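You operate a simulated robot arm through the tools that you are given. There is no shell and no other tool. Be economical: measure what you need, move in short steps, check, and stop when the job is done.

Carry out the task below with a simulated two-armed robot. There is one attempt and no reset: what you move stays moved.

## Task
Swap the grey valve block for the white one, arrow to the drain.
Fine: red valve shut before the clips lift; grey block on the bench beside the strap bar; clips down before the valve reopens.
Where things are to end (x, y in the base frame): grey valve block within 100 mm of [760, 70].
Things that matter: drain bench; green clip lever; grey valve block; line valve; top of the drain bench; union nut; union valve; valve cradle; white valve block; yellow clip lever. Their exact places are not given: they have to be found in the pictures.

It is judged by the outcome, as a careful person would: the job done as asked, and still so three seconds after it is handed in. It fails if anything else is knocked over, pushed out of place, dropped, spilled or broken.

## Robot
Two 7-joint arms with fingered hands on one trunk, on a base that drives. Base frame: it is fixed to the floor where the robot stands at the start and does not move with it; the origin is under the middle of the robot, x ahead of it, y to its left, z up. Readings come in mm, rad, newtons and seconds.
The left shoulder is at the start at [20, 123, 1366], the right one opposite. With the tool pointing down near the work surface each hand reaches from about 100 to 400 mm from the robot's upright axis, wherever it stands, measured 20 degrees to its own side. Places, roughly: drain bench [600, 300, 500]; green clip lever [600, -100, 900]; line valve [500, 0, 900]; top of the drain bench [600, 300, 800]; union nut [600, -200, 900]; union valve [500, -200, 900]; valve cradle [600, 0, 800]; yellow clip lever [600, 0, 900]. Payload 2.4 kg a hand.
Tool frame (each hand has its own): the origin (TCP) lies between the finger pads and is the grasp point; the fingertips stand 17 mm ahead of it; z points along the fingers, y is the line along which they close. The gripper opens to 88 mm. The gripper's body begins 47 mm behind the TCP. The gripper is a hand of 3 fingers: y runs from the thumb to the fingers, the wrist lies at [0, 0, -165] in the tool frame.
Orientation is that of the tool frame in the base frame, as a unit quaternion [x, y, z, w]. With the fingers straight down and closing along the base's y, the tool's x points along the base's -x, its y along +y and its z along -z.

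## Interface
- The arms move only by the tool send_rows. It takes "left_commands", "right_commands" or both (then of equal length, played together; a hand with none holds still); each is one flat list of numbers, 6 for each row, row after row: the shift along the base's x, y, z in m, then the turn, a rotation vector about the base's x, y, z in rad. In form: [dx, dy, dz, rx, ry, rz, dx, dy, dz, rx, ry, rz, ...]. A call has 1 to 10 rows; each row shifts and turns the commanded pose from where the row before left it. Each row takes 0.2 s and may step no farther than 50 mm and 0.15 rad from the row before; otherwise, the whole call is refused. A pose out of reach is approached as far as the arm can. The call stops where the force on the tool passes 90 N (or 10 N more than at its start, if that is more) or the arm is blocked; 0.2 s more then pass. In this call time passes only in rows, and 0.2 s behind the last. It gives the time, the measured TCP pose, the force on the tool (base axes), the opening and the grip force at its end, in the units of the frame above (readings bear some noise), with the torque about the TCP (base axes, N m) and any sound that the robot's microphone picked up.
- Cameras (640 x 400 px; columns grow to the right, rows downward): "scene" is now at [45.7, 0.4, 1803.8]; the picture's right is [0.00, -1.00, 0.00], its down [-0.88, -0.00, -0.47] and it looks along [0.47, 0.00, -0.88] (base axes); focal length 258 px, centre (320, 200). "left" rides on the left gripper at [-52, 4, -66] in its tool frame; the picture's right is [-0.08, -1.00, 0.00], its down [0.78, -0.07, -0.62] and it looks along [0.62, -0.05, 0.78] (tool axes); focal length 243 px, centre (320, 200). "right" rides on the right gripper at [52, 4, -66] in its tool frame; the picture's right is [-0.08, 1.00, 0.00], its down [-0.78, -0.07, -0.62] and it looks along [-0.62, -0.05, 0.78] (tool axes); focal length 243 px, centre (320, 200).
- capture(camera): a new picture of that camera. It takes no simulated time.
- move_column(by): slides the trunk up (or, below 0, down) by that many mm; the arms and the scene camera ride with it, the base frame stays. It gives what a move gives, with no picture.
- roll_base(legs): drives the robot by 1 to 6 legs, each [ahead, left, turn to the left] in mm, mm and rad, along the robot's own axes; the way and the turn of a leg run together, so that a leg with both is an arc; at most 1500 mm and 3.142 rad a leg. The arms and the cameras ride along, it lands a little off, and it stops where it bumps. It gives what a move gives.
- set_fingers(finger1, finger2, thumb_bend, hand): sets how far each is bent, from 0 (flat) to 100 (curled in); at 30 the hand is open as for a grip, at 70 the pads meet at the TCP. One left out holds its place. A second passes; each finger stops where it meets its share of the squeeze, and holds until it gets a number again. It is the only way to open and close the hand. It gives what a move gives, with no picture; readings hold the bend of each and the force on the fingers (four entries, about 0 where the hand has none), thumb and palm.
- head_to(pan, tilt): turns the head with the scene camera to pan (to the left, within 2.094 rad either way) and tilt (down, from -0.506 to 1.204), counted from straight ahead of the robot. It gives what a move gives.
- measure_at(camera, pixels): for up to 12 pixels [column, row] of the newest picture of that camera ("zoom" is the newest enlarged one), the place [x, y, z] in the base frame of the surface seen there, good to about 2 mm. It takes no simulated time.
- enlarge(camera, box): a new picture of the part [left, top, right, bottom] of that camera's present view, enlarged. It takes no simulated time.
- close_job(): hands the job in; it is judged then, once.

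Go step by step. Measure first, check grasps and placings, and put right what went wrong. The budget is 80 turns and 70 pictures, counting those below and the enlarged ones. Unless the task says otherwise, let go and move clear before handing in, and close with one line.

The tools are called after ">>>" as a command line: name --argument value ..., lists and objects as JSON in quotes. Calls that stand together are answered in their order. send_rows: Moves the arms, as the interface text tells. Its arguments: {"type":"object","properties":{"left_commands":{"type":"array","items":{"type":"number"}},"right_commands":{"type":"array","items":{"type":"number"}}},"required":[]} The other tools are called the same way: move_column (by) slides the trunk up or down; set_fingers (finger1, finger2, thumb_bend, hand) moves the fingers one by one; roll_base (legs) drives the base; head_to (pan, tilt) turns the head that bears the scene camera; capture (camera) takes a picture; measure_at (camera, pixels) gives the place of the surface under pixels of a picture; enlarge (camera, box) takes an enlarged picture of a part of a camera's view; close_job () hands the job in.

At the start:

```text
time_s: 0.0
left_eef_pos: [294.5, 139.4, 1214.0]
left_ee_rot: [0.001, 1.0, 0.0, 0.0]
left_force: [1.1, 0.0, 0.0]
left_wrist_torque: [-0.02, -0.01, 0.0]
left_width: 88.0
left_gripper_force: 0.0
left_shape: jaw
left_bend: [30.0, 30.0, 30.0]
left_finger forces: [0.1, 0.1, 0.1, 0.1, 0.0, 0.0]
right_eef_pos: [240.3, -134.8, 1254.8]
right_ee_rot: [0.0, 1.0, 0.0, -0.001]
right_force: [0.2, -0.4, -0.9]
right_wrist_torque: [0.0, 0.0, 0.0]
right_width: 87.9
right_gripper_force: 0.1
right_shape: jaw
right_bend: [30.0, 30.0, 30.0]
right_finger forces: [0.0, 0.0, 0.0, 0.0, 0.0, 0.0]
trunk travel left (down, up): [-579.0, 251.0]
robot x, y, heading: [-1.5, -4.2, -0.005]
head pan, tilt: [0.002, 1.082]
```

scene: 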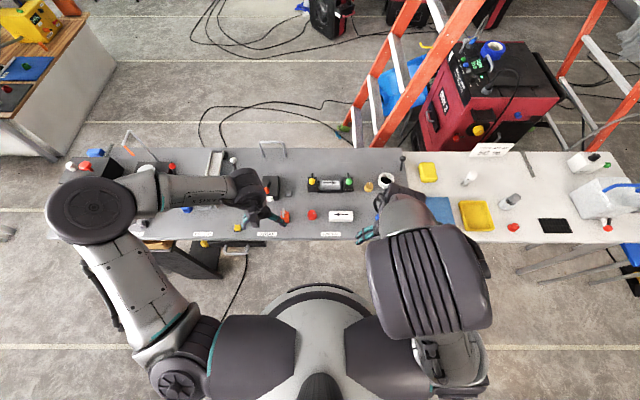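
right: 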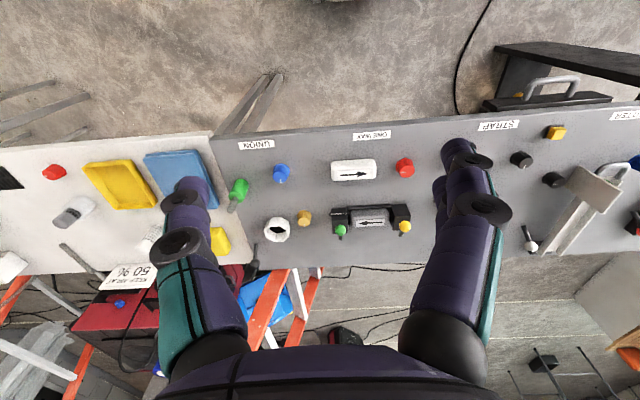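
left: 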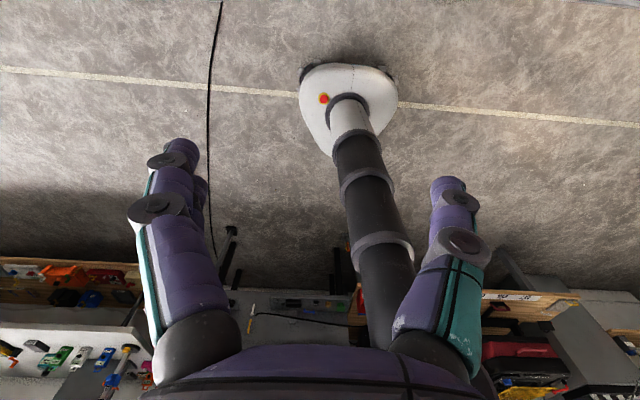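

The scene shows the valve cradle with the grey block near (330,184), the red valve near (312,214) and the white block near (341,215). I'll enlarge that area to see the details.

>>> enlarge --camera "scene" --box '[250, 140, 410, 240]'

>>> enlarge --camera "right" --box '[230, 120, 440, 251]'

```text
4.00 times, centred on (330, 190) of scene
```

zoom: 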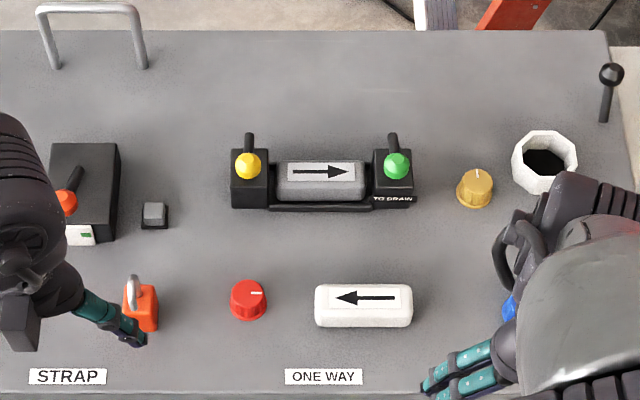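

```text
3.05 times, centred on (335, 186) of right
```

zoom: 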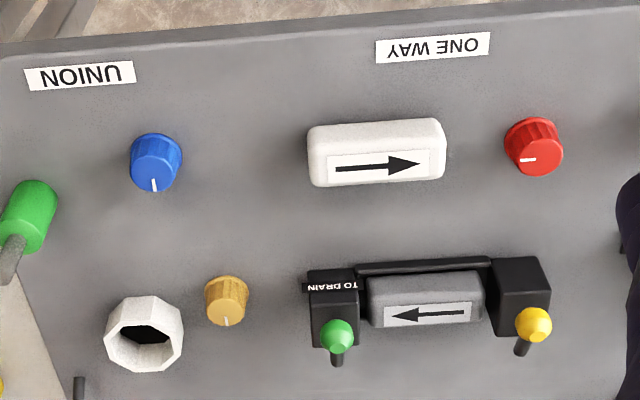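

TO DRAIN is marked at the green-clip end (-y side). The white block's arrow points to +y, so it must be turned half round. Next I'll measure the parts.

>>> measure_at --camera "scene" --pixels '[[312, 214], [312, 221], [341, 215], [330, 186], [312, 181], [349, 181], [312, 175], [348, 175], [300, 200], [330, 203], [270, 150], [288, 194]]'

>>> measure_at --camera "zoom" --pixels '[[310, 130], [442, 125], [445, 178], [312, 185], [370, 290], [482, 280], [535, 140], [337, 336], [534, 324], [530, 265], [520, 350], [420, 268]]'

```text
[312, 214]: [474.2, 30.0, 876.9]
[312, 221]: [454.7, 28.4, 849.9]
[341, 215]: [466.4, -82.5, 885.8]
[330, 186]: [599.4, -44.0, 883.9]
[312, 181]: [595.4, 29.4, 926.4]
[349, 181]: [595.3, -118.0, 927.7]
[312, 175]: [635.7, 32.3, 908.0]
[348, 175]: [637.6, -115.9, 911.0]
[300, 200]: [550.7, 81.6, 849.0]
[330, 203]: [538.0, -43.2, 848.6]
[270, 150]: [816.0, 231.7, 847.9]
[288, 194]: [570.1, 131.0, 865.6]
```

```text
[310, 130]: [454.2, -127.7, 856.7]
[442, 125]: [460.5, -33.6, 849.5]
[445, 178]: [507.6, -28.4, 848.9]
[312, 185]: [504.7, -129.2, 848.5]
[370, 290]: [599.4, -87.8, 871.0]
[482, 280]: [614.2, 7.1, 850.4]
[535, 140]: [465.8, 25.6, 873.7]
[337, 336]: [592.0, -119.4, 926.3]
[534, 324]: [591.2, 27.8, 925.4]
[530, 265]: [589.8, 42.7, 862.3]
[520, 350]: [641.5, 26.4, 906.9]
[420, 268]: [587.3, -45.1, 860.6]
```

The bench top is at z≈849 and the cradle at x≈600. I need to know how near the bench front lets me drive, so I'll measure the bench edge and look down.

>>> head_to --pan 0 --tilt 1.2

>>> capture --camera "scene"

>>> measure_at --camera "left" --pixels '[[350, 70], [320, 150], [350, 120], [365, 180], [385, 260], [305, 100], [395, 100], [225, 235], [245, 310], [385, 310], [500, 310], [300, 305]]'

```text
time_s: 0.7
left_eef_pos: [293.3, 140.2, 1215.3]
left_ee_rot: [0.0, 1.0, 0.0, 0.0]
left_force: [-0.3, 0.4, 0.5]
left_wrist_torque: [0.01, 0.01, 0.01]
left_width: 88.1
left_gripper_force: 0.0
left_shape: jaw
left_bend: [30.0, 30.0, 30.0]
left_finger forces: [0.0, 0.0, 0.0, 0.1, 0.0, 0.0]
right_eef_pos: [240.4, -135.6, 1255.9]
right_ee_rot: [0.0, 1.0, -0.001, 0.0]
right_force: [0.1, -0.2, -0.1]
right_wrist_torque: [0.01, 0.01, -0.01]
right_width: 87.8
right_gripper_force: 0.2
right_shape: jaw
right_bend: [30.0, 30.0, 30.0]
right_finger forces: [0.0, 0.0, 0.1, 0.0, 0.1, 0.0]
trunk travel left (down, up): [-579.0, 251.0]
robot x, y, heading: [-0.5, 1.1, -0.003]
head pan, tilt: [0.0, 1.201]
```

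```text
64 pictures are left
```

scene: 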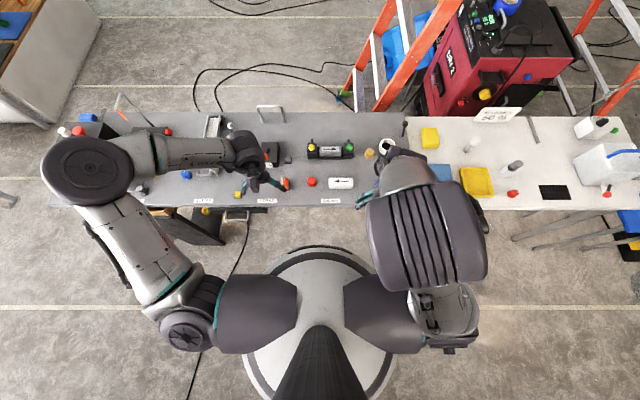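

```text
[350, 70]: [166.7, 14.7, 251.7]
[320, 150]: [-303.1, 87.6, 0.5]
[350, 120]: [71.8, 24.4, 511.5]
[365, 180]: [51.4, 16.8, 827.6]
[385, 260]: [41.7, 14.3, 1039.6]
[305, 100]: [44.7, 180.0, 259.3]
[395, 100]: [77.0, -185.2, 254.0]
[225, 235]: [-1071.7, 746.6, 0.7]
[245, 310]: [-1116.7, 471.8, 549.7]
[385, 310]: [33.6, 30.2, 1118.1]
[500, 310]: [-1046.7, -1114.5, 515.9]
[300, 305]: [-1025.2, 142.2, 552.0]
```

The base is about 250 mm in radius and 255 mm high, with a slim column, so it may fit under the bench. I'll check the bench legs and front edge.

>>> measure_at --camera "right" --pixels '[[262, 85], [235, 125], [272, 78], [370, 125], [505, 60], [500, 48], [550, 85], [490, 98], [430, 60], [350, 60], [550, 60], [600, 70]]'

>>> measure_at --camera "scene" --pixels '[[320, 207], [250, 207], [260, 209], [400, 210], [320, 255], [310, 120], [205, 235], [225, 235], [325, 340], [305, 270], [340, 120], [360, 120]]'

```text
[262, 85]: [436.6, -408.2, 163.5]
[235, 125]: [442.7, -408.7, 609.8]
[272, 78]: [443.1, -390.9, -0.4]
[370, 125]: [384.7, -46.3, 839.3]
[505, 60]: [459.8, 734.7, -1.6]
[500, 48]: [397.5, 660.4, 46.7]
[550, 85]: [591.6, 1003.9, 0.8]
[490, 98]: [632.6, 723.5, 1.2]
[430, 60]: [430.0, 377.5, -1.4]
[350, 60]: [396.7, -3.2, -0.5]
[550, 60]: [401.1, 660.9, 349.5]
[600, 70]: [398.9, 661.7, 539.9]
```

```text
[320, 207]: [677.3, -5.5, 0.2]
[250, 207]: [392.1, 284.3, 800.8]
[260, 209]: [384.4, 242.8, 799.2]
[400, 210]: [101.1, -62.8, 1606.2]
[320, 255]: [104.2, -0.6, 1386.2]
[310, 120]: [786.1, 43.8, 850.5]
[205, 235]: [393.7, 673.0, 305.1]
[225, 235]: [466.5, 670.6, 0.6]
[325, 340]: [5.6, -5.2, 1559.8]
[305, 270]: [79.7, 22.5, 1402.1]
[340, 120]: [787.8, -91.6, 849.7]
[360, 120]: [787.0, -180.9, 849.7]
```

The bench front edge is at x≈385, and the legs at y≈-408 and y≈660 leave room for the base between them. I'll drive forward 265 mm and left 75 mm so the right hand can reach the cradle.

>>> roll_base --legs '[[0, 75, 0], [200, 0, 0], [65, 0, 0]]'

>>> capture --camera "scene"

>>> capture --camera "right"

```text
time_s: 3.5
left_eef_pos: [562.9, 216.1, 1213.3]
left_ee_rot: [0.0, 1.0, 0.0, -0.001]
left_force: [0.0, -0.7, 0.5]
left_wrist_torque: [0.0, -0.02, -0.02]
left_width: 87.8
left_gripper_force: 0.1
left_shape: jaw
left_bend: [30.0, 30.0, 30.0]
left_finger forces: [0.0, 0.0, 0.1, 0.0, 0.1, 0.0]
right_eef_pos: [510.5, -59.5, 1254.1]
right_ee_rot: [0.0, 1.0, 0.0, -0.002]
right_force: [0.9, 0.9, -0.4]
right_wrist_torque: [-0.01, -0.01, -0.01]
right_width: 87.6
right_gripper_force: 0.1
right_shape: jaw
right_bend: [30.0, 30.0, 30.0]
right_finger forces: [0.1, 0.0, 0.0, 0.0, 0.1, 0.1]
trunk travel left (down, up): [-579.0, 251.0]
robot x, y, heading: [267.1, 74.9, 0.0]
head pan, tilt: [0.0, 1.201]
```

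```text
63 pictures are left
```

scene: 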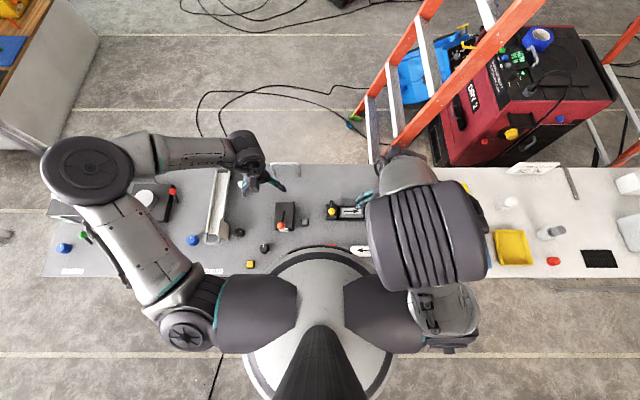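

```text
62 pictures are left
```

right: 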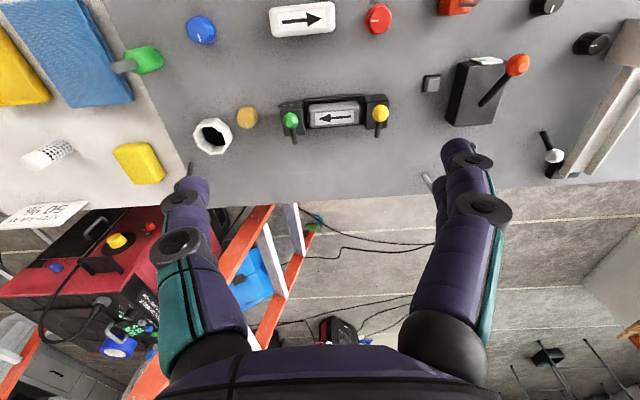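

I'll bring the right hand lower for a close view of the cradle and clips.

>>> send_rows --right_commands '[-0.01, 0.003, -0.04, 0, 0, 0, -0.01, 0.003, -0.04, 0, 0, 0, -0.01, 0.003, -0.04, 0, 0, 0, 0, 0.003, -0.04, 0, 0, 0]'

>>> capture --camera "right"

>>> enlarge --camera "right" --box '[200, 0, 460, 162]'

```text
time_s: 4.5
left_eef_pos: [562.5, 215.3, 1216.1]
left_ee_rot: [-0.001, 1.0, 0.001, 0.0]
left_force: [-0.2, 0.1, -0.1]
left_wrist_torque: [0.01, -0.05, -0.01]
left_width: 87.7
left_gripper_force: 0.1
left_shape: jaw
left_bend: [30.0, 30.0, 30.0]
left_finger forces: [0.0, 0.1, 0.0, 0.0, 0.0, 0.0]
right_eef_pos: [477.8, -46.3, 1094.8]
right_ee_rot: [0.0, 1.0, 0.0, -0.001]
right_force: [-0.8, 0.0, 0.2]
right_wrist_torque: [-0.01, -0.01, 0.03]
right_width: 88.0
right_gripper_force: 0.1
right_shape: jaw
right_bend: [30.0, 30.0, 30.0]
right_finger forces: [0.0, 0.0, 0.0, 0.0, 0.0, 0.0]
trunk travel left (down, up): [-579.0, 251.0]
robot x, y, heading: [265.6, 75.6, 0.002]
head pan, tilt: [0.0, 1.201]
```

```text
61 pictures are left
```

right: 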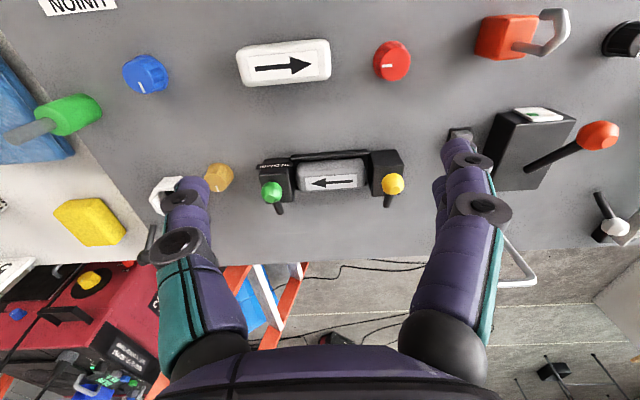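

```text
2.46 times, centred on (330, 81) of right
```

zoom: 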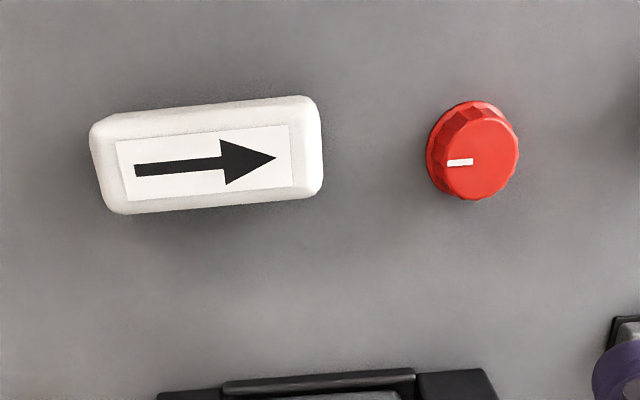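

The red knob's mark points to -y, along the line towards the drain, which suggests it is open. I'll zoom in on the cradle.

>>> enlarge --camera "right" --box '[240, 130, 430, 249]'

>>> measure_at --camera "right" --pixels '[[392, 62], [391, 48], [410, 62], [374, 62], [271, 192], [392, 183], [279, 208], [388, 203], [332, 182], [380, 155], [267, 165], [332, 172]]'

```text
3.36 times, centred on (335, 190) of right
```

zoom: 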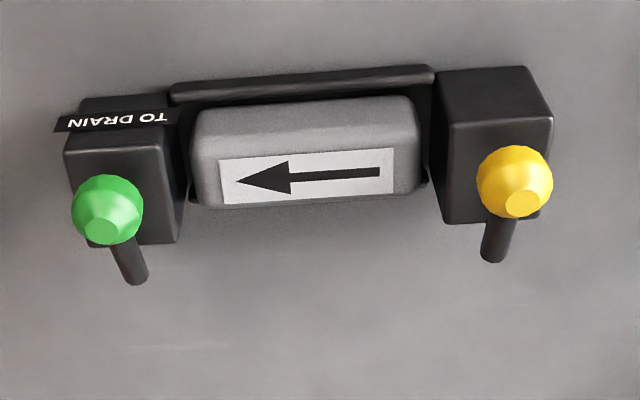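

```text
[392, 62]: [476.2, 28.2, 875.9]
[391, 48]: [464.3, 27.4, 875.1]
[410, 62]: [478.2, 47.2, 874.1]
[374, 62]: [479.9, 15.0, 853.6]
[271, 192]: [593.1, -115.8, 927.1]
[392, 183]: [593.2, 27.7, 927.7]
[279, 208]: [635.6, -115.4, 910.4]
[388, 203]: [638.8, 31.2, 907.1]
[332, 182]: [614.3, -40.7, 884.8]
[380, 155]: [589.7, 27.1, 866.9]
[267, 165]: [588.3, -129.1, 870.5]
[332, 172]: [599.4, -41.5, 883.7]
```

I'll measure the clip geometry in the zoomed picture.

>>> measure_at --camera "zoom" --pixels '[[465, 180], [495, 85], [495, 130], [150, 180], [500, 225], [490, 255], [125, 245], [138, 278], [515, 203], [515, 155], [415, 100], [205, 195]]'

>>> send_rows --right_commands '[-0.02, 0, -0.035, 0, -0.1, 0, -0.02, 0, -0.035, 0, -0.1, 0, 0, 0, -0.03, 0, -0.1, 0]'

>>> capture --camera "right"

```text
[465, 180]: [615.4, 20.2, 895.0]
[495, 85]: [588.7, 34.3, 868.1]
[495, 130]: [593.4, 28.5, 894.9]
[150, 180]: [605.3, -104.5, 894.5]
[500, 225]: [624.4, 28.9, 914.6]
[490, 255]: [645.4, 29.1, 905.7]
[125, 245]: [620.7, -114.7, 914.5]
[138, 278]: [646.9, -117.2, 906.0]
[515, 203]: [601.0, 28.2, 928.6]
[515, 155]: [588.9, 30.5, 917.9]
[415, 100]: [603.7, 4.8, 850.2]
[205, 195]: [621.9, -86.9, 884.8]
```

```text
time_s: 5.3
left_eef_pos: [562.2, 214.7, 1215.2]
left_ee_rot: [0.001, 1.0, 0.001, 0.0]
left_force: [-1.0, 0.5, -0.3]
left_wrist_torque: [-0.01, -0.01, 0.0]
left_width: 87.9
left_gripper_force: 0.1
left_shape: jaw
left_bend: [30.0, 30.0, 30.0]
left_finger forces: [0.0, 0.1, 0.0, 0.1, 0.0, 0.1]
right_eef_pos: [437.5, -48.4, 996.4]
right_ee_rot: [0.001, 0.989, 0.0, 0.15]
right_force: [0.2, 0.2, -0.1]
right_wrist_torque: [0.0, 0.0, -0.03]
right_width: 88.1
right_gripper_force: 0.0
right_shape: jaw
right_bend: [30.0, 30.0, 30.0]
right_finger forces: [0.1, 0.0, 0.0, 0.1, 0.0, 0.0]
trunk travel left (down, up): [-579.0, 251.0]
robot x, y, heading: [267.1, 75.1, 0.003]
head pan, tilt: [0.0, 1.201]
```

```text
58 pictures are left
```

right: 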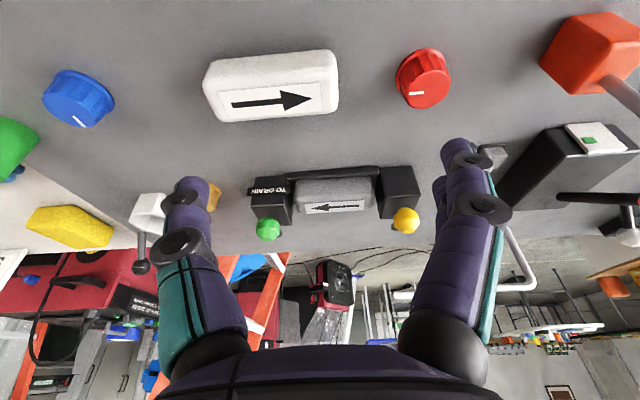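

>>> enlarge --camera "right" --box '[230, 150, 440, 281]'

>>> measure_at --camera "right" --pixels '[[418, 92], [420, 70], [438, 80], [205, 100], [330, 55], [338, 105], [210, 65], [400, 180], [335, 195], [405, 215], [268, 228], [335, 172]]'

```text
3.05 times, centred on (335, 216) of right
```

zoom: 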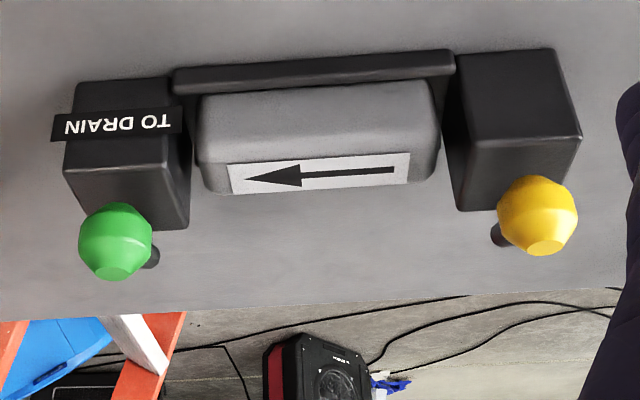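

```text
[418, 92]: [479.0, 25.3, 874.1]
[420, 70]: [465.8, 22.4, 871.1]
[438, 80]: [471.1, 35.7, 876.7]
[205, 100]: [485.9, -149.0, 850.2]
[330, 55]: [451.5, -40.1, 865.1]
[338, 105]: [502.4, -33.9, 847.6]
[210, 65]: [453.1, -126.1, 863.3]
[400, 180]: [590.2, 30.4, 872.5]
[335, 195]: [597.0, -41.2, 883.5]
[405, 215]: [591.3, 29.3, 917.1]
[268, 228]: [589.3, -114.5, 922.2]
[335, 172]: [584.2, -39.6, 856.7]
```

>>> enlarge --camera "right" --box '[380, 35, 476, 95]'

>>> measure_at --camera "zoom" --pixels '[[200, 185], [270, 120], [300, 380], [470, 300], [240, 270], [430, 270], [330, 330], [320, 200], [150, 220], [440, 220], [300, 300], [400, 330]]'

```text
6.67 times, centred on (428, 65) of right
```

zoom: 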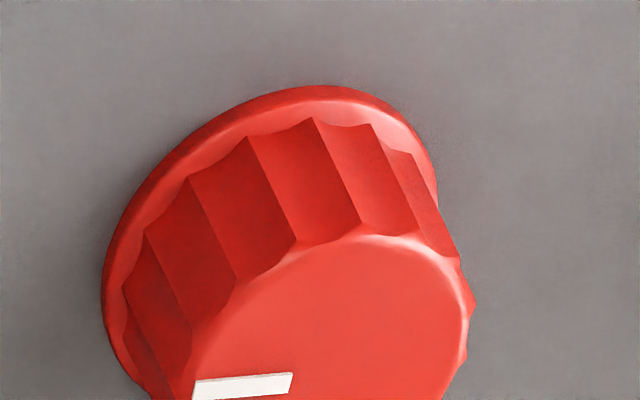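

```text
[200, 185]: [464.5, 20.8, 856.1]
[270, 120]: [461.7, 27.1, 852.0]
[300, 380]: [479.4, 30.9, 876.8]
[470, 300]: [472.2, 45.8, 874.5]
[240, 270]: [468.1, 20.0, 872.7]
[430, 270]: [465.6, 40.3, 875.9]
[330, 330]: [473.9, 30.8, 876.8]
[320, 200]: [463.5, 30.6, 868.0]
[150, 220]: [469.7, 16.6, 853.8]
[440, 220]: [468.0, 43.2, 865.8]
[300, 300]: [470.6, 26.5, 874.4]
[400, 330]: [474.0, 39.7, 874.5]
```

The knob's centre is about (479, 30) with its top at z 877. I'll partly close the hand, straighten it and hover over the knob.

>>> set_fingers --hand "right" --finger1 42 --finger2 42 --thumb_bend 42

>>> send_rows --right_commands '[0.01, 0.02, 0, 0, 0.1, 0, 0.01, 0.02, 0, 0, 0.1, 0, 0.01, 0.02, 0, 0, 0.1, 0, 0.0115, 0.0184, -0.03, 0, 0, 0, 0, 0, -0.026, 0, 0, 0]'

>>> capture --camera "right"

```text
time_s: 6.3
left_eef_pos: [560.0, 216.0, 1214.9]
left_ee_rot: [-0.001, 1.0, -0.001, -0.001]
left_force: [0.2, -0.4, -0.2]
left_wrist_torque: [0.02, 0.02, 0.04]
left_width: 87.9
left_gripper_force: 0.0
left_shape: jaw
left_bend: [30.0, 30.0, 30.0]
left_finger forces: [0.0, 0.1, 0.0, 0.0, 0.0, 0.0]
right_eef_pos: [437.0, -46.7, 995.1]
right_ee_rot: [0.0, 0.989, 0.0, 0.149]
right_force: [-0.1, -0.3, -0.2]
right_wrist_torque: [-0.05, 0.0, 0.03]
right_width: 58.4
right_gripper_force: 0.0
right_shape: fingers
right_bend: [42.0, 42.0, 42.0]
right_finger forces: [0.0, 0.0, 0.0, 0.0, 0.0, 0.0]
trunk travel left (down, up): [-579.0, 251.0]
robot x, y, heading: [266.2, 76.6, -0.003]
head pan, tilt: [0.0, 1.201]
```

```text
time_s: 7.5
left_eef_pos: [560.9, 215.2, 1216.1]
left_ee_rot: [0.0, 1.0, 0.0, -0.001]
left_force: [-0.2, 0.6, 0.2]
left_wrist_torque: [-0.02, 0.0, 0.01]
left_width: 88.1
left_gripper_force: 0.0
left_shape: jaw
left_bend: [30.0, 30.0, 30.0]
left_finger forces: [0.1, 0.0, 0.0, 0.1, 0.0, 0.0]
right_eef_pos: [479.2, 30.7, 939.2]
right_ee_rot: [0.0, 1.0, 0.001, -0.001]
right_force: [-0.3, -0.4, -0.7]
right_wrist_torque: [-0.02, 0.0, -0.01]
right_width: 58.6
right_gripper_force: 0.1
right_shape: fingers
right_bend: [42.0, 42.0, 42.0]
right_finger forces: [0.0, 0.0, 0.0, 0.0, 0.1, 0.1]
trunk travel left (down, up): [-579.0, 251.0]
robot x, y, heading: [269.4, 79.8, -0.001]
head pan, tilt: [0.0, 1.201]
```

```text
55 pictures are left
```

right: 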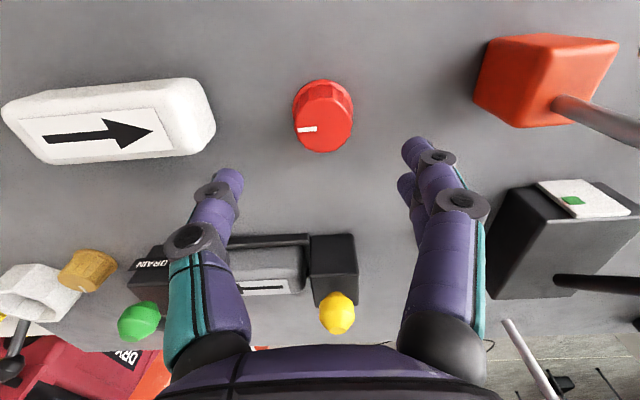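

>>> measure_at --camera "right" --pixels '[[325, 122], [325, 105], [325, 147], [348, 125], [297, 120], [210, 110], [210, 145], [10, 120], [476, 95], [115, 158]]'

>>> send_rows --right_commands '[0, 0, -0.035, 0, 0, 0, 0, 0, -0.031, 0, 0, 0]'

```text
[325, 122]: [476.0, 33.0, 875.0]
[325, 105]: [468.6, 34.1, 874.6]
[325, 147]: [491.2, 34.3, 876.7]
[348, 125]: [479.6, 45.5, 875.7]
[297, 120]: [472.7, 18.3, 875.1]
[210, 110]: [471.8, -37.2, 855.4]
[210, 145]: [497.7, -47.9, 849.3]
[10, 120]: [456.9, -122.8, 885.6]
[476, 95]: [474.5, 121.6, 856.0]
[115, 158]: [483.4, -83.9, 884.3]
```

```text
time_s: 8.1
left_eef_pos: [561.3, 216.1, 1215.7]
left_ee_rot: [0.0, 1.0, 0.0, 0.0]
left_force: [0.3, -0.4, -0.5]
left_wrist_torque: [0.01, 0.0, 0.01]
left_width: 87.8
left_gripper_force: 0.1
left_shape: jaw
left_bend: [30.0, 30.0, 30.0]
left_finger forces: [0.1, 0.1, 0.1, 0.1, 0.0, 0.0]
right_eef_pos: [481.0, 28.7, 872.3]
right_ee_rot: [0.0, 1.0, 0.0, 0.0]
right_force: [0.4, -0.3, -0.3]
right_wrist_torque: [0.03, -0.01, 0.01]
right_width: 58.7
right_gripper_force: 0.1
right_shape: fingers
right_bend: [42.0, 42.0, 42.0]
right_finger forces: [0.0, 0.0, 0.1, 0.0, 0.0, 0.0]
trunk travel left (down, up): [-579.0, 251.0]
robot x, y, heading: [264.5, 71.1, 0.003]
head pan, tilt: [0.0, 1.201]
```

The knob centre is about (479, 32). I'll nudge over and grip it.

>>> send_rows --right_commands '[-0.001, 0.002, 0, 0, 0, 0]'

>>> set_fingers --hand "right" --finger1 64 --finger2 64 --thumb_bend 64

```text
time_s: 8.5
left_eef_pos: [561.8, 216.7, 1215.5]
left_ee_rot: [-0.001, 1.0, 0.0, 0.0]
left_force: [0.2, 0.0, -0.3]
left_wrist_torque: [-0.01, -0.01, 0.01]
left_width: 88.0
left_gripper_force: 0.0
left_shape: jaw
left_bend: [30.0, 30.0, 30.0]
left_finger forces: [0.1, 0.1, 0.1, 0.0, 0.0, 0.0]
right_eef_pos: [477.5, 31.9, 873.5]
right_ee_rot: [-0.001, 1.0, -0.001, 0.0]
right_force: [0.2, 0.2, 0.4]
right_wrist_torque: [0.01, 0.03, -0.02]
right_width: 58.7
right_gripper_force: 0.1
right_shape: fingers
right_bend: [42.0, 42.0, 42.0]
right_finger forces: [0.0, 0.0, 0.0, 0.0, 0.0, 0.0]
trunk travel left (down, up): [-579.0, 251.0]
robot x, y, heading: [265.7, 75.9, -0.001]
head pan, tilt: [0.0, 1.201]
```

```text
time_s: 9.5
left_eef_pos: [561.9, 216.5, 1215.5]
left_ee_rot: [-0.001, 1.0, 0.0, 0.0]
left_force: [-0.3, -0.3, -0.4]
left_wrist_torque: [0.0, -0.01, 0.01]
left_width: 88.0
left_gripper_force: 0.1
left_shape: jaw
left_bend: [30.0, 30.0, 30.0]
left_finger forces: [0.0, 0.1, 0.0, 0.1, 0.1, 0.0]
right_eef_pos: [478.7, 31.7, 871.8]
right_ee_rot: [0.0, 1.0, 0.0, 0.0]
right_force: [-0.7, 0.6, -2.5]
right_wrist_torque: [0.0, 0.02, -0.03]
right_width: 25.2
right_gripper_force: 4.7
right_shape: fingers
right_bend: [57.0, 57.0, 60.0]
right_finger forces: [2.5, 2.8, 0.0, 0.0, 4.6, 0.0]
trunk travel left (down, up): [-579.0, 251.0]
robot x, y, heading: [269.5, 72.4, -0.004]
head pan, tilt: [0.0, 1.201]
```

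The knob is gripped (4.7 N). I'll turn it clockwise a little and watch the torque.

>>> send_rows --right_commands '[0, 0, 0, 0, 0, -0.15, 0, 0, 0, 0, 0, -0.15, 0, 0, 0, 0, 0, -0.15]'

>>> enlarge --camera "right" --box '[240, 60, 420, 172]'

```text
time_s: 10.3
left_eef_pos: [560.4, 215.7, 1214.8]
left_ee_rot: [0.0, 1.0, 0.0, 0.001]
left_force: [0.1, -0.7, 0.2]
left_wrist_torque: [-0.02, 0.01, 0.02]
left_width: 87.9
left_gripper_force: 0.0
left_shape: jaw
left_bend: [30.0, 30.0, 30.0]
left_finger forces: [0.1, 0.0, 0.0, 0.1, 0.0, 0.0]
right_eef_pos: [478.0, 34.5, 873.5]
right_ee_rot: [0.224, 0.975, 0.0, -0.002]
right_force: [-4.2, 1.7, 0.0]
right_wrist_torque: [0.03, 0.08, 0.19]
right_width: 24.1
right_gripper_force: 6.3
right_shape: fingers
right_bend: [58.0, 57.0, 60.0]
right_finger forces: [6.3, 2.8, 0.1, 0.0, 4.6, 0.0]
trunk travel left (down, up): [-579.0, 251.0]
robot x, y, heading: [266.6, 74.0, 0.002]
head pan, tilt: [0.0, 1.201]
```

```text
3.56 times, centred on (330, 116) of right
```

zoom: 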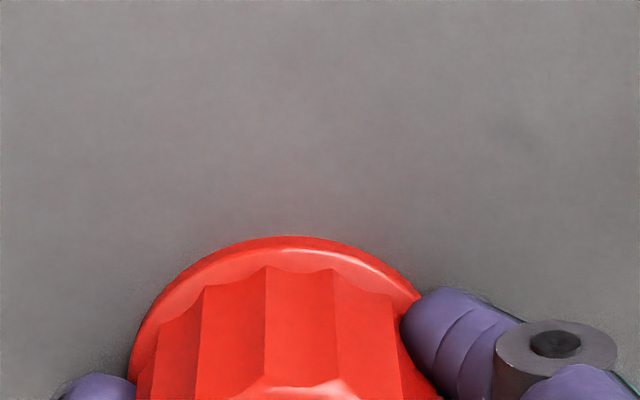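

>>> enlarge --camera "right" --box '[240, 130, 420, 242]'

```text
3.56 times, centred on (330, 186) of right
```

zoom: 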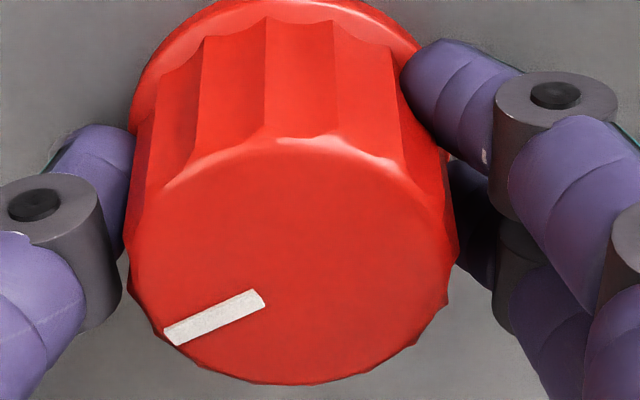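

The mark stayed put while the hand turned 0.45 rad, so either the grip slipped or this is the stop. I'll squeeze harder and turn the other way past the start.

>>> set_fingers --hand "right" --finger1 90 --finger2 90 --thumb_bend 90

>>> send_rows --right_commands '[0, -0.001, 0, 0, 0, 0.15, 0, -0.001, 0, 0, 0, 0.15]'

>>> enlarge --camera "right" --box '[240, 130, 420, 242]'

```text
time_s: 11.3
left_eef_pos: [560.3, 215.0, 1214.9]
left_ee_rot: [0.0, 1.0, 0.0, 0.001]
left_force: [-0.8, -0.3, 1.1]
left_wrist_torque: [0.02, -0.02, 0.01]
left_width: 88.0
left_gripper_force: 0.1
left_shape: jaw
left_bend: [30.0, 30.0, 30.0]
left_finger forces: [0.1, 0.0, 0.0, 0.0, 0.0, 0.0]
right_eef_pos: [478.0, 32.2, 871.8]
right_ee_rot: [0.223, 0.975, 0.0, 0.0]
right_force: [-8.0, -0.2, -5.5]
right_wrist_torque: [0.08, 0.09, 0.12]
right_width: 22.7
right_gripper_force: 18.4
right_shape: fingers
right_bend: [60.0, 59.0, 62.0]
right_finger forces: [11.6, 7.4, 0.0, 0.0, 19.1, 0.0]
trunk travel left (down, up): [-579.0, 251.0]
robot x, y, heading: [264.9, 78.9, -0.002]
head pan, tilt: [0.0, 1.201]
```

```text
time_s: 11.9
left_eef_pos: [560.4, 216.4, 1215.6]
left_ee_rot: [0.0, 1.0, -0.001, -0.001]
left_force: [0.2, 0.1, 0.4]
left_wrist_torque: [-0.02, -0.01, 0.01]
left_width: 88.1
left_gripper_force: 0.1
left_shape: jaw
left_bend: [30.0, 30.0, 30.0]
left_finger forces: [0.1, 0.0, 0.0, 0.1, 0.0, 0.0]
right_eef_pos: [479.3, 30.8, 873.8]
right_ee_rot: [0.074, 0.997, -0.001, -0.001]
right_force: [-7.2, 2.1, -7.5]
right_wrist_torque: [0.11, 0.09, 0.0]
right_width: 22.8
right_gripper_force: 17.3
right_shape: fingers
right_bend: [59.0, 59.0, 63.0]
right_finger forces: [10.6, 9.1, 0.0, 0.0, 15.2, 0.1]
trunk travel left (down, up): [-579.0, 251.0]
robot x, y, heading: [266.1, 72.4, 0.003]
head pan, tilt: [0.0, 1.201]
```

```text
3.56 times, centred on (330, 186) of right
```

zoom: 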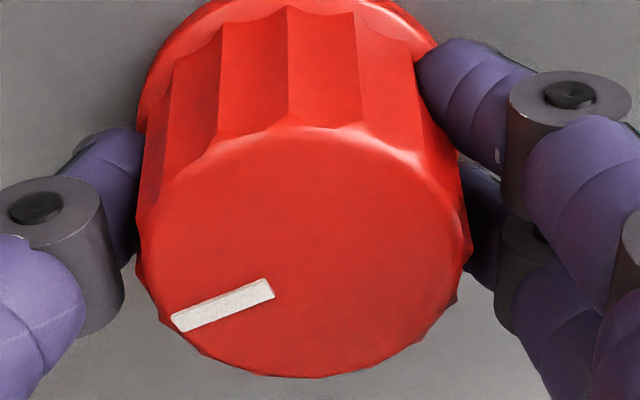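

With the firmer grip the mark turned with the hand, so the knob moves counter-clockwise. The other way looked like a stop. I'll continue towards 90°.

>>> send_rows --right_commands '[0, 0, 0, 0, 0, 0.15, 0, 0, 0, 0, 0, 0.15, 0, 0, 0, 0, 0, 0.15, 0, 0, 0, 0, 0, 0.15, 0, 0, 0, 0, 0, 0.15, 0, 0, 0, 0, 0, 0.15, 0, 0, 0, 0, 0, 0.15]'

>>> enlarge --camera "right" --box '[240, 130, 420, 242]'

```text
time_s: 13.5
left_eef_pos: [562.7, 215.6, 1215.2]
left_ee_rot: [0.0, 1.0, 0.0, 0.0]
left_force: [1.0, 0.5, 0.4]
left_wrist_torque: [0.04, 0.03, -0.01]
left_width: 87.9
left_gripper_force: 0.0
left_shape: jaw
left_bend: [30.0, 30.0, 30.0]
left_finger forces: [0.0, 0.1, 0.1, 0.0, 0.0, 0.1]
right_eef_pos: [478.6, 30.5, 874.0]
right_ee_rot: [-0.436, 0.9, 0.0, 0.0]
right_force: [4.0, -1.4, -5.7]
right_wrist_torque: [0.02, 0.05, -0.01]
right_width: 22.7
right_gripper_force: 17.6
right_shape: fingers
right_bend: [59.0, 58.0, 63.0]
right_finger forces: [7.6, 8.7, 0.0, 0.0, 18.3, 0.0]
trunk travel left (down, up): [-579.0, 251.0]
robot x, y, heading: [268.7, 79.0, 0.004]
head pan, tilt: [0.0, 1.201]
```

```text
3.56 times, centred on (330, 186) of right
```

zoom: 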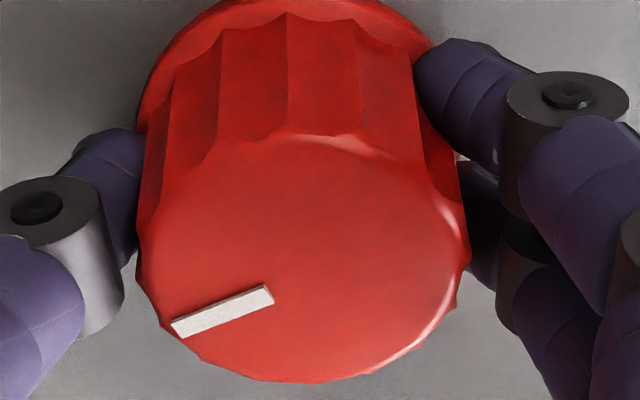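

The knob has turned about 1.3 rad with hardly any torque. I'll go on to find the stop.

>>> send_rows --right_commands '[0, 0, 0, 0, 0, 0.1, 0, 0, 0, 0, 0, 0.1, 0, 0, 0, 0, 0, 0.1]'

>>> enlarge --camera "right" --box '[240, 130, 420, 242]'

```text
time_s: 14.3
left_eef_pos: [563.5, 215.5, 1213.6]
left_ee_rot: [0.0, 1.0, 0.0, 0.0]
left_force: [0.1, 0.1, 0.2]
left_wrist_torque: [0.0, -0.02, 0.01]
left_width: 87.8
left_gripper_force: 0.1
left_shape: jaw
left_bend: [30.0, 30.0, 30.0]
left_finger forces: [0.0, 0.0, 0.0, 0.1, 0.0, 0.0]
right_eef_pos: [478.8, 30.5, 874.4]
right_ee_rot: [-0.565, 0.825, 0.0, 0.0]
right_force: [7.5, 0.7, -5.3]
right_wrist_torque: [0.04, -0.05, -0.09]
right_width: 22.2
right_gripper_force: 17.9
right_shape: fingers
right_bend: [60.0, 59.0, 63.0]
right_finger forces: [6.4, 8.9, 0.0, 0.1, 19.8, 0.1]
trunk travel left (down, up): [-579.0, 251.0]
robot x, y, heading: [265.7, 76.0, -0.002]
head pan, tilt: [0.0, 1.201]
```

```text
3.56 times, centred on (330, 186) of right
```

zoom: 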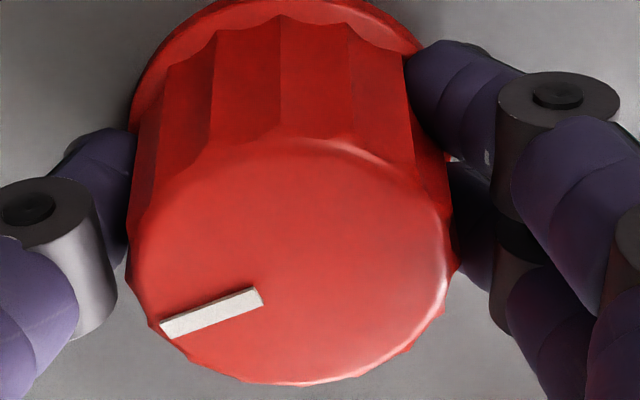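

>>> send_rows --right_commands '[0, 0, 0, 0, 0, 0.1, 0, 0, 0, 0, 0, 0.1]'

>>> enlarge --camera "right" --box '[240, 130, 420, 242]'

```text
time_s: 14.9
left_eef_pos: [561.9, 214.7, 1214.6]
left_ee_rot: [0.0, 1.0, 0.0, -0.001]
left_force: [-1.0, 0.6, -1.1]
left_wrist_torque: [0.0, 0.0, -0.02]
left_width: 88.1
left_gripper_force: 0.1
left_shape: jaw
left_bend: [30.0, 30.0, 30.0]
left_finger forces: [0.0, 0.0, 0.1, 0.0, 0.1, 0.0]
right_eef_pos: [478.1, 29.6, 872.7]
right_ee_rot: [-0.645, 0.764, 0.0, -0.001]
right_force: [4.4, -5.2, -3.9]
right_wrist_torque: [-0.03, 0.02, -0.32]
right_width: 20.9
right_gripper_force: 17.3
right_shape: fingers
right_bend: [62.0, 59.0, 63.0]
right_finger forces: [5.6, 8.0, 0.0, 0.0, 20.7, 0.1]
trunk travel left (down, up): [-579.0, 251.0]
robot x, y, heading: [267.5, 75.7, -0.001]
head pan, tilt: [0.0, 1.201]
```

```text
3.56 times, centred on (330, 186) of right
```

zoom: 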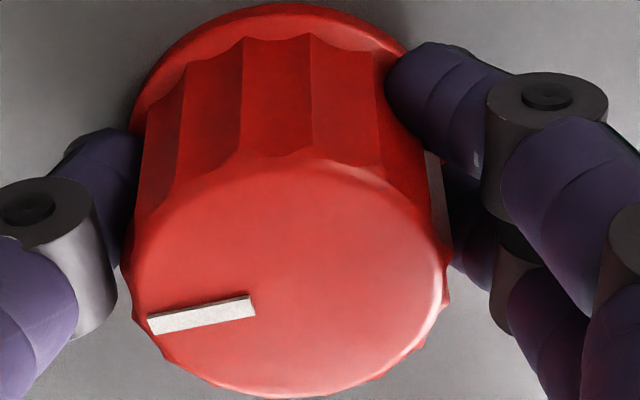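

The torque rose to 0.32 and the knob slipped in the grip, so it is at its end stop about 90° from the start: shut. I'll release it, rise, and view the mark.

>>> set_fingers --hand "right" --finger1 42 --finger2 42 --thumb_bend 42

>>> send_rows --right_commands '[0, 0, 0.04, 0, 0, 0, 0, 0, 0.04, 0, 0, 0, 0, 0, 0.03, 0, 0, -0.15, 0, 0, 0, 0, 0, -0.15, 0, 0, 0, 0, 0, -0.15, 0, 0, 0, 0, 0, -0.15, 0, 0, 0, 0, 0, -0.15, 0, 0, 0, 0, 0, -0.15, 0, 0, 0, 0, 0, -0.15, 0, 0, 0, 0, 0, -0.15]'

>>> capture --camera "right"

```text
time_s: 15.9
left_eef_pos: [560.8, 214.8, 1215.0]
left_ee_rot: [0.0, 1.0, 0.001, 0.0]
left_force: [0.0, 0.5, 0.4]
left_wrist_torque: [0.01, -0.01, 0.0]
left_width: 88.0
left_gripper_force: 0.0
left_shape: jaw
left_bend: [30.0, 30.0, 30.0]
left_finger forces: [0.2, 0.0, 0.0, 0.0, 0.0, 0.1]
right_eef_pos: [477.2, 30.4, 873.3]
right_ee_rot: [-0.644, 0.765, -0.001, 0.0]
right_force: [-0.1, 0.1, -0.5]
right_wrist_torque: [-0.04, 0.0, -0.02]
right_width: 57.9
right_gripper_force: 0.1
right_shape: fingers
right_bend: [42.0, 42.0, 42.0]
right_finger forces: [0.0, 0.0, 0.1, 0.0, 0.0, 0.0]
trunk travel left (down, up): [-579.0, 251.0]
robot x, y, heading: [266.9, 77.6, -0.001]
head pan, tilt: [0.0, 1.201]
```

```text
time_s: 18.1
left_eef_pos: [561.7, 215.7, 1215.6]
left_ee_rot: [0.0, 1.0, 0.0, 0.0]
left_force: [0.0, -0.4, -1.4]
left_wrist_torque: [-0.01, 0.02, -0.01]
left_width: 88.1
left_gripper_force: 0.0
left_shape: jaw
left_bend: [30.0, 30.0, 30.0]
left_finger forces: [0.0, 0.1, 0.1, 0.0, 0.1, 0.1]
right_eef_pos: [477.9, 30.4, 984.4]
right_ee_rot: [-0.098, 0.995, 0.001, 0.0]
right_force: [0.4, 0.1, 0.8]
right_wrist_torque: [-0.02, 0.01, -0.04]
right_width: 57.6
right_gripper_force: 0.1
right_shape: fingers
right_bend: [42.0, 42.0, 42.0]
right_finger forces: [0.0, 0.1, 0.0, 0.1, 0.0, 0.1]
trunk travel left (down, up): [-579.0, 251.0]
robot x, y, heading: [267.0, 76.1, -0.002]
head pan, tilt: [0.0, 1.201]
```

```text
48 pictures are left
```

right: 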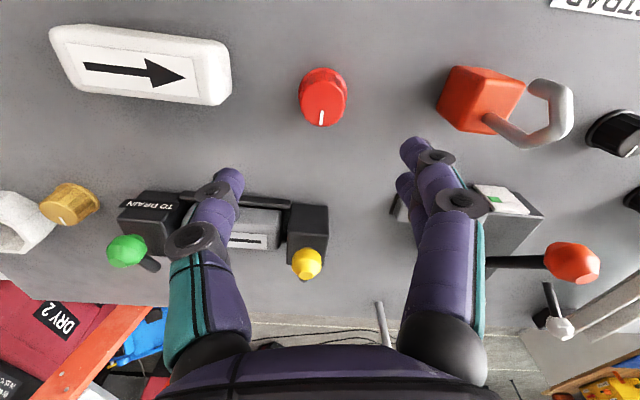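

The red mark now points to +x, so the valve is shut. Next is the yellow clip: I'll hover over its ball at about (600, 29, 918).

>>> send_rows --right_commands '[0.03, 0, 0.005, 0, 0, -0.1, 0.03, 0, 0, 0, 0, -0.1, 0.03, 0, 0, 0, 0, 0, 0.032, -0.0015, 0, 0, 0, 0, 0, 0, -0.025, 0, 0, 0]'

>>> capture --camera "right"

```text
time_s: 19.3
left_eef_pos: [560.7, 216.3, 1214.9]
left_ee_rot: [0.0, 1.0, 0.001, 0.0]
left_force: [0.2, 0.1, -1.1]
left_wrist_torque: [0.01, 0.04, 0.05]
left_width: 87.9
left_gripper_force: 0.0
left_shape: jaw
left_bend: [30.0, 30.0, 30.0]
left_finger forces: [0.0, 0.0, 0.0, 0.0, 0.0, 0.0]
right_eef_pos: [599.5, 28.6, 962.5]
right_ee_rot: [0.0, 1.0, 0.001, 0.0]
right_force: [-0.6, 0.3, -0.1]
right_wrist_torque: [0.0, 0.01, 0.02]
right_width: 57.6
right_gripper_force: 0.1
right_shape: fingers
right_bend: [42.0, 42.0, 42.0]
right_finger forces: [0.1, 0.1, 0.0, 0.0, 0.0, 0.1]
trunk travel left (down, up): [-579.0, 251.0]
robot x, y, heading: [265.5, 77.6, 0.0]
head pan, tilt: [0.0, 1.201]
```

```text
47 pictures are left
```

right: 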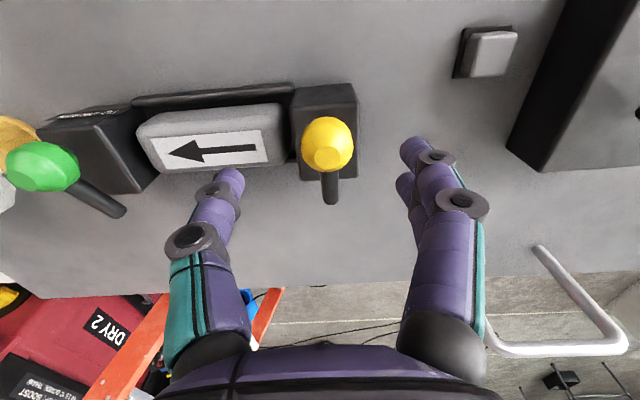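

>>> measure_at --camera "right" --pixels '[[330, 150], [330, 125], [350, 145], [304, 145], [330, 178], [331, 190], [331, 200], [345, 178], [310, 178], [300, 120]]'

>>> send_rows --right_commands '[0, 0.001, -0.03, 0, 0, 0, 0, 0, -0.013, 0, 0, 0]'

>>> set_fingers --hand "right" --finger1 75 --finger2 75 --thumb_bend 75

```text
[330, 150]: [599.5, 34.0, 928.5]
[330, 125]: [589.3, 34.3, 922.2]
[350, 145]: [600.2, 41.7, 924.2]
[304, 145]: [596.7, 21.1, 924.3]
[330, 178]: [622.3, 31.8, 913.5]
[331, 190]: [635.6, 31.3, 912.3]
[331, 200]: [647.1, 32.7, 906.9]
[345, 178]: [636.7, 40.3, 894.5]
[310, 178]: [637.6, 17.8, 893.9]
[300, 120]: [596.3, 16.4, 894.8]
```

```text
time_s: 19.9
left_eef_pos: [561.6, 215.7, 1214.8]
left_ee_rot: [0.001, 1.0, 0.001, 0.0]
left_force: [-0.5, 0.3, 0.4]
left_wrist_torque: [0.02, 0.01, 0.02]
left_width: 88.0
left_gripper_force: 0.1
left_shape: jaw
left_bend: [30.0, 30.0, 30.0]
left_finger forces: [0.0, 0.1, 0.0, 0.1, 0.2, 0.0]
right_eef_pos: [601.8, 29.2, 920.6]
right_ee_rot: [0.001, 1.0, 0.0, 0.0]
right_force: [0.3, -0.6, 0.0]
right_wrist_torque: [0.0, -0.04, 0.01]
right_width: 57.7
right_gripper_force: 0.2
right_shape: fingers
right_bend: [42.0, 42.0, 42.0]
right_finger forces: [0.0, 0.0, 0.1, 0.0, 0.1, 0.0]
trunk travel left (down, up): [-579.0, 251.0]
robot x, y, heading: [267.4, 78.4, -0.003]
head pan, tilt: [0.0, 1.201]
```

```text
time_s: 20.9
left_eef_pos: [562.1, 215.3, 1214.5]
left_ee_rot: [0.0, 1.0, 0.0, 0.0]
left_force: [-0.4, -0.4, 1.0]
left_wrist_torque: [0.03, 0.0, -0.01]
left_width: 87.9
left_gripper_force: 0.1
left_shape: jaw
left_bend: [30.0, 30.0, 30.0]
left_finger forces: [0.0, 0.1, 0.0, 0.1, 0.0, 0.0]
right_eef_pos: [601.0, 30.9, 919.4]
right_ee_rot: [-0.001, 1.0, 0.0, 0.0]
right_force: [-0.2, -0.4, -1.4]
right_wrist_torque: [0.01, -0.01, 0.02]
right_width: 0.0
right_gripper_force: 3.9
right_shape: fingers
right_bend: [74.0, 72.0, 72.0]
right_finger forces: [0.8, 3.3, 0.0, 0.0, 4.1, 0.1]
trunk travel left (down, up): [-579.0, 251.0]
robot x, y, heading: [270.1, 74.5, 0.004]
head pan, tilt: [0.0, 1.201]
```

>>> enlarge --camera "right" --box '[220, 80, 420, 205]'

```text
3.20 times, centred on (320, 142) of right
```

zoom: 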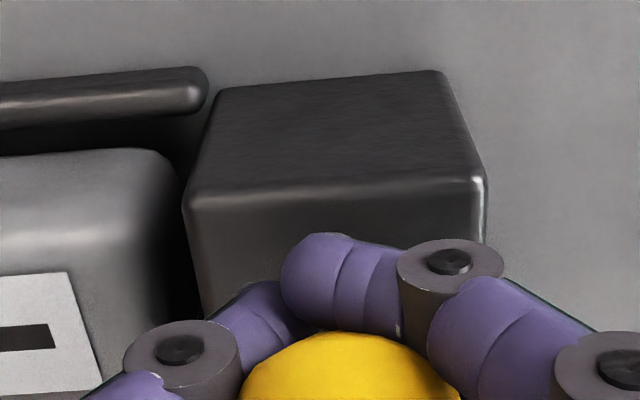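

The fingers have closed round and under the ball. I'll lift along an arc in small steps.

>>> send_rows --right_commands '[0.003, 0, 0.008, 0, 0, 0, 0.005, 0, 0.008, 0, 0, 0]'

>>> capture --camera "right"

```text
time_s: 21.5
left_eef_pos: [562.1, 215.3, 1215.1]
left_ee_rot: [0.0, 1.0, -0.001, 0.0]
left_force: [0.1, -0.1, 0.4]
left_wrist_torque: [0.0, -0.02, -0.01]
left_width: 87.8
left_gripper_force: 0.1
left_shape: jaw
left_bend: [30.0, 30.0, 30.0]
left_finger forces: [0.1, 0.0, 0.0, 0.0, 0.1, 0.0]
right_eef_pos: [608.1, 32.4, 936.1]
right_ee_rot: [0.0, 1.0, 0.0, 0.0]
right_force: [1.2, 2.2, -2.1]
right_wrist_torque: [0.0, 0.02, 0.04]
right_width: 0.0
right_gripper_force: 1.3
right_shape: fingers
right_bend: [74.0, 73.0, 73.0]
right_finger forces: [0.0, 2.7, 0.0, 0.0, 0.3, 0.0]
trunk travel left (down, up): [-579.0, 251.0]
robot x, y, heading: [271.2, 77.7, -0.001]
head pan, tilt: [0.0, 1.201]
```

```text
45 pictures are left
```

right: 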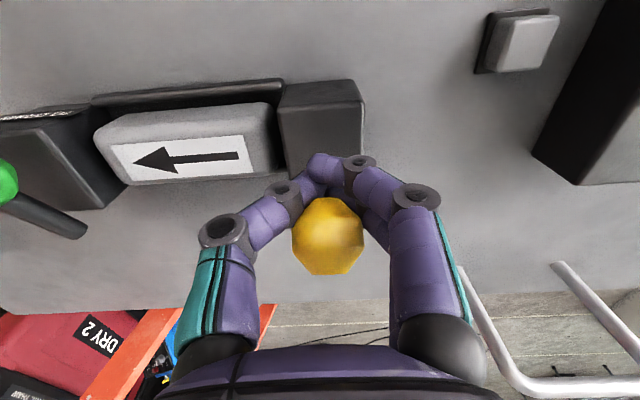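

The ball is rising with the hand at low force. I'll keep going.

>>> measure_at --camera "right" --pixels '[[327, 245], [327, 210], [300, 225], [355, 225]]'

>>> send_rows --right_commands '[0.007, 0, 0.008, 0, 0, 0, 0.008, 0, 0.006, 0, 0, 0]'

>>> capture --camera "right"

```text
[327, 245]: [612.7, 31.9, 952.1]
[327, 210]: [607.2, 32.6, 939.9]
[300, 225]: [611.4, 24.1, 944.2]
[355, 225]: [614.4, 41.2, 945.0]
```

```text
time_s: 22.1
left_eef_pos: [561.4, 215.3, 1215.9]
left_ee_rot: [0.0, 1.0, 0.0, 0.0]
left_force: [-0.1, 0.2, 0.0]
left_wrist_torque: [-0.01, -0.02, 0.0]
left_width: 88.1
left_gripper_force: 0.0
left_shape: jaw
left_bend: [30.0, 30.0, 30.0]
left_finger forces: [0.0, 0.0, 0.0, 0.0, 0.1, 0.0]
right_eef_pos: [622.9, 30.1, 949.4]
right_ee_rot: [0.001, 1.0, -0.001, 0.0]
right_force: [-0.6, 1.1, 0.4]
right_wrist_torque: [-0.01, 0.0, -0.05]
right_width: 0.0
right_gripper_force: 0.9
right_shape: fingers
right_bend: [74.0, 73.0, 73.0]
right_finger forces: [0.1, 1.6, 0.0, 0.1, 0.1, 0.0]
trunk travel left (down, up): [-579.0, 251.0]
robot x, y, heading: [269.7, 73.7, 0.002]
head pan, tilt: [0.0, 1.201]
```

```text
44 pictures are left
```

right: 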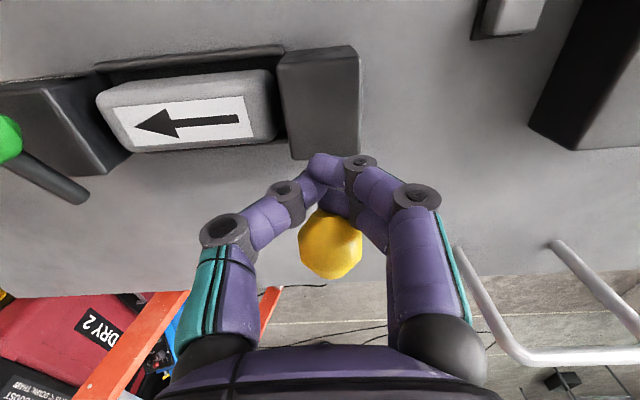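

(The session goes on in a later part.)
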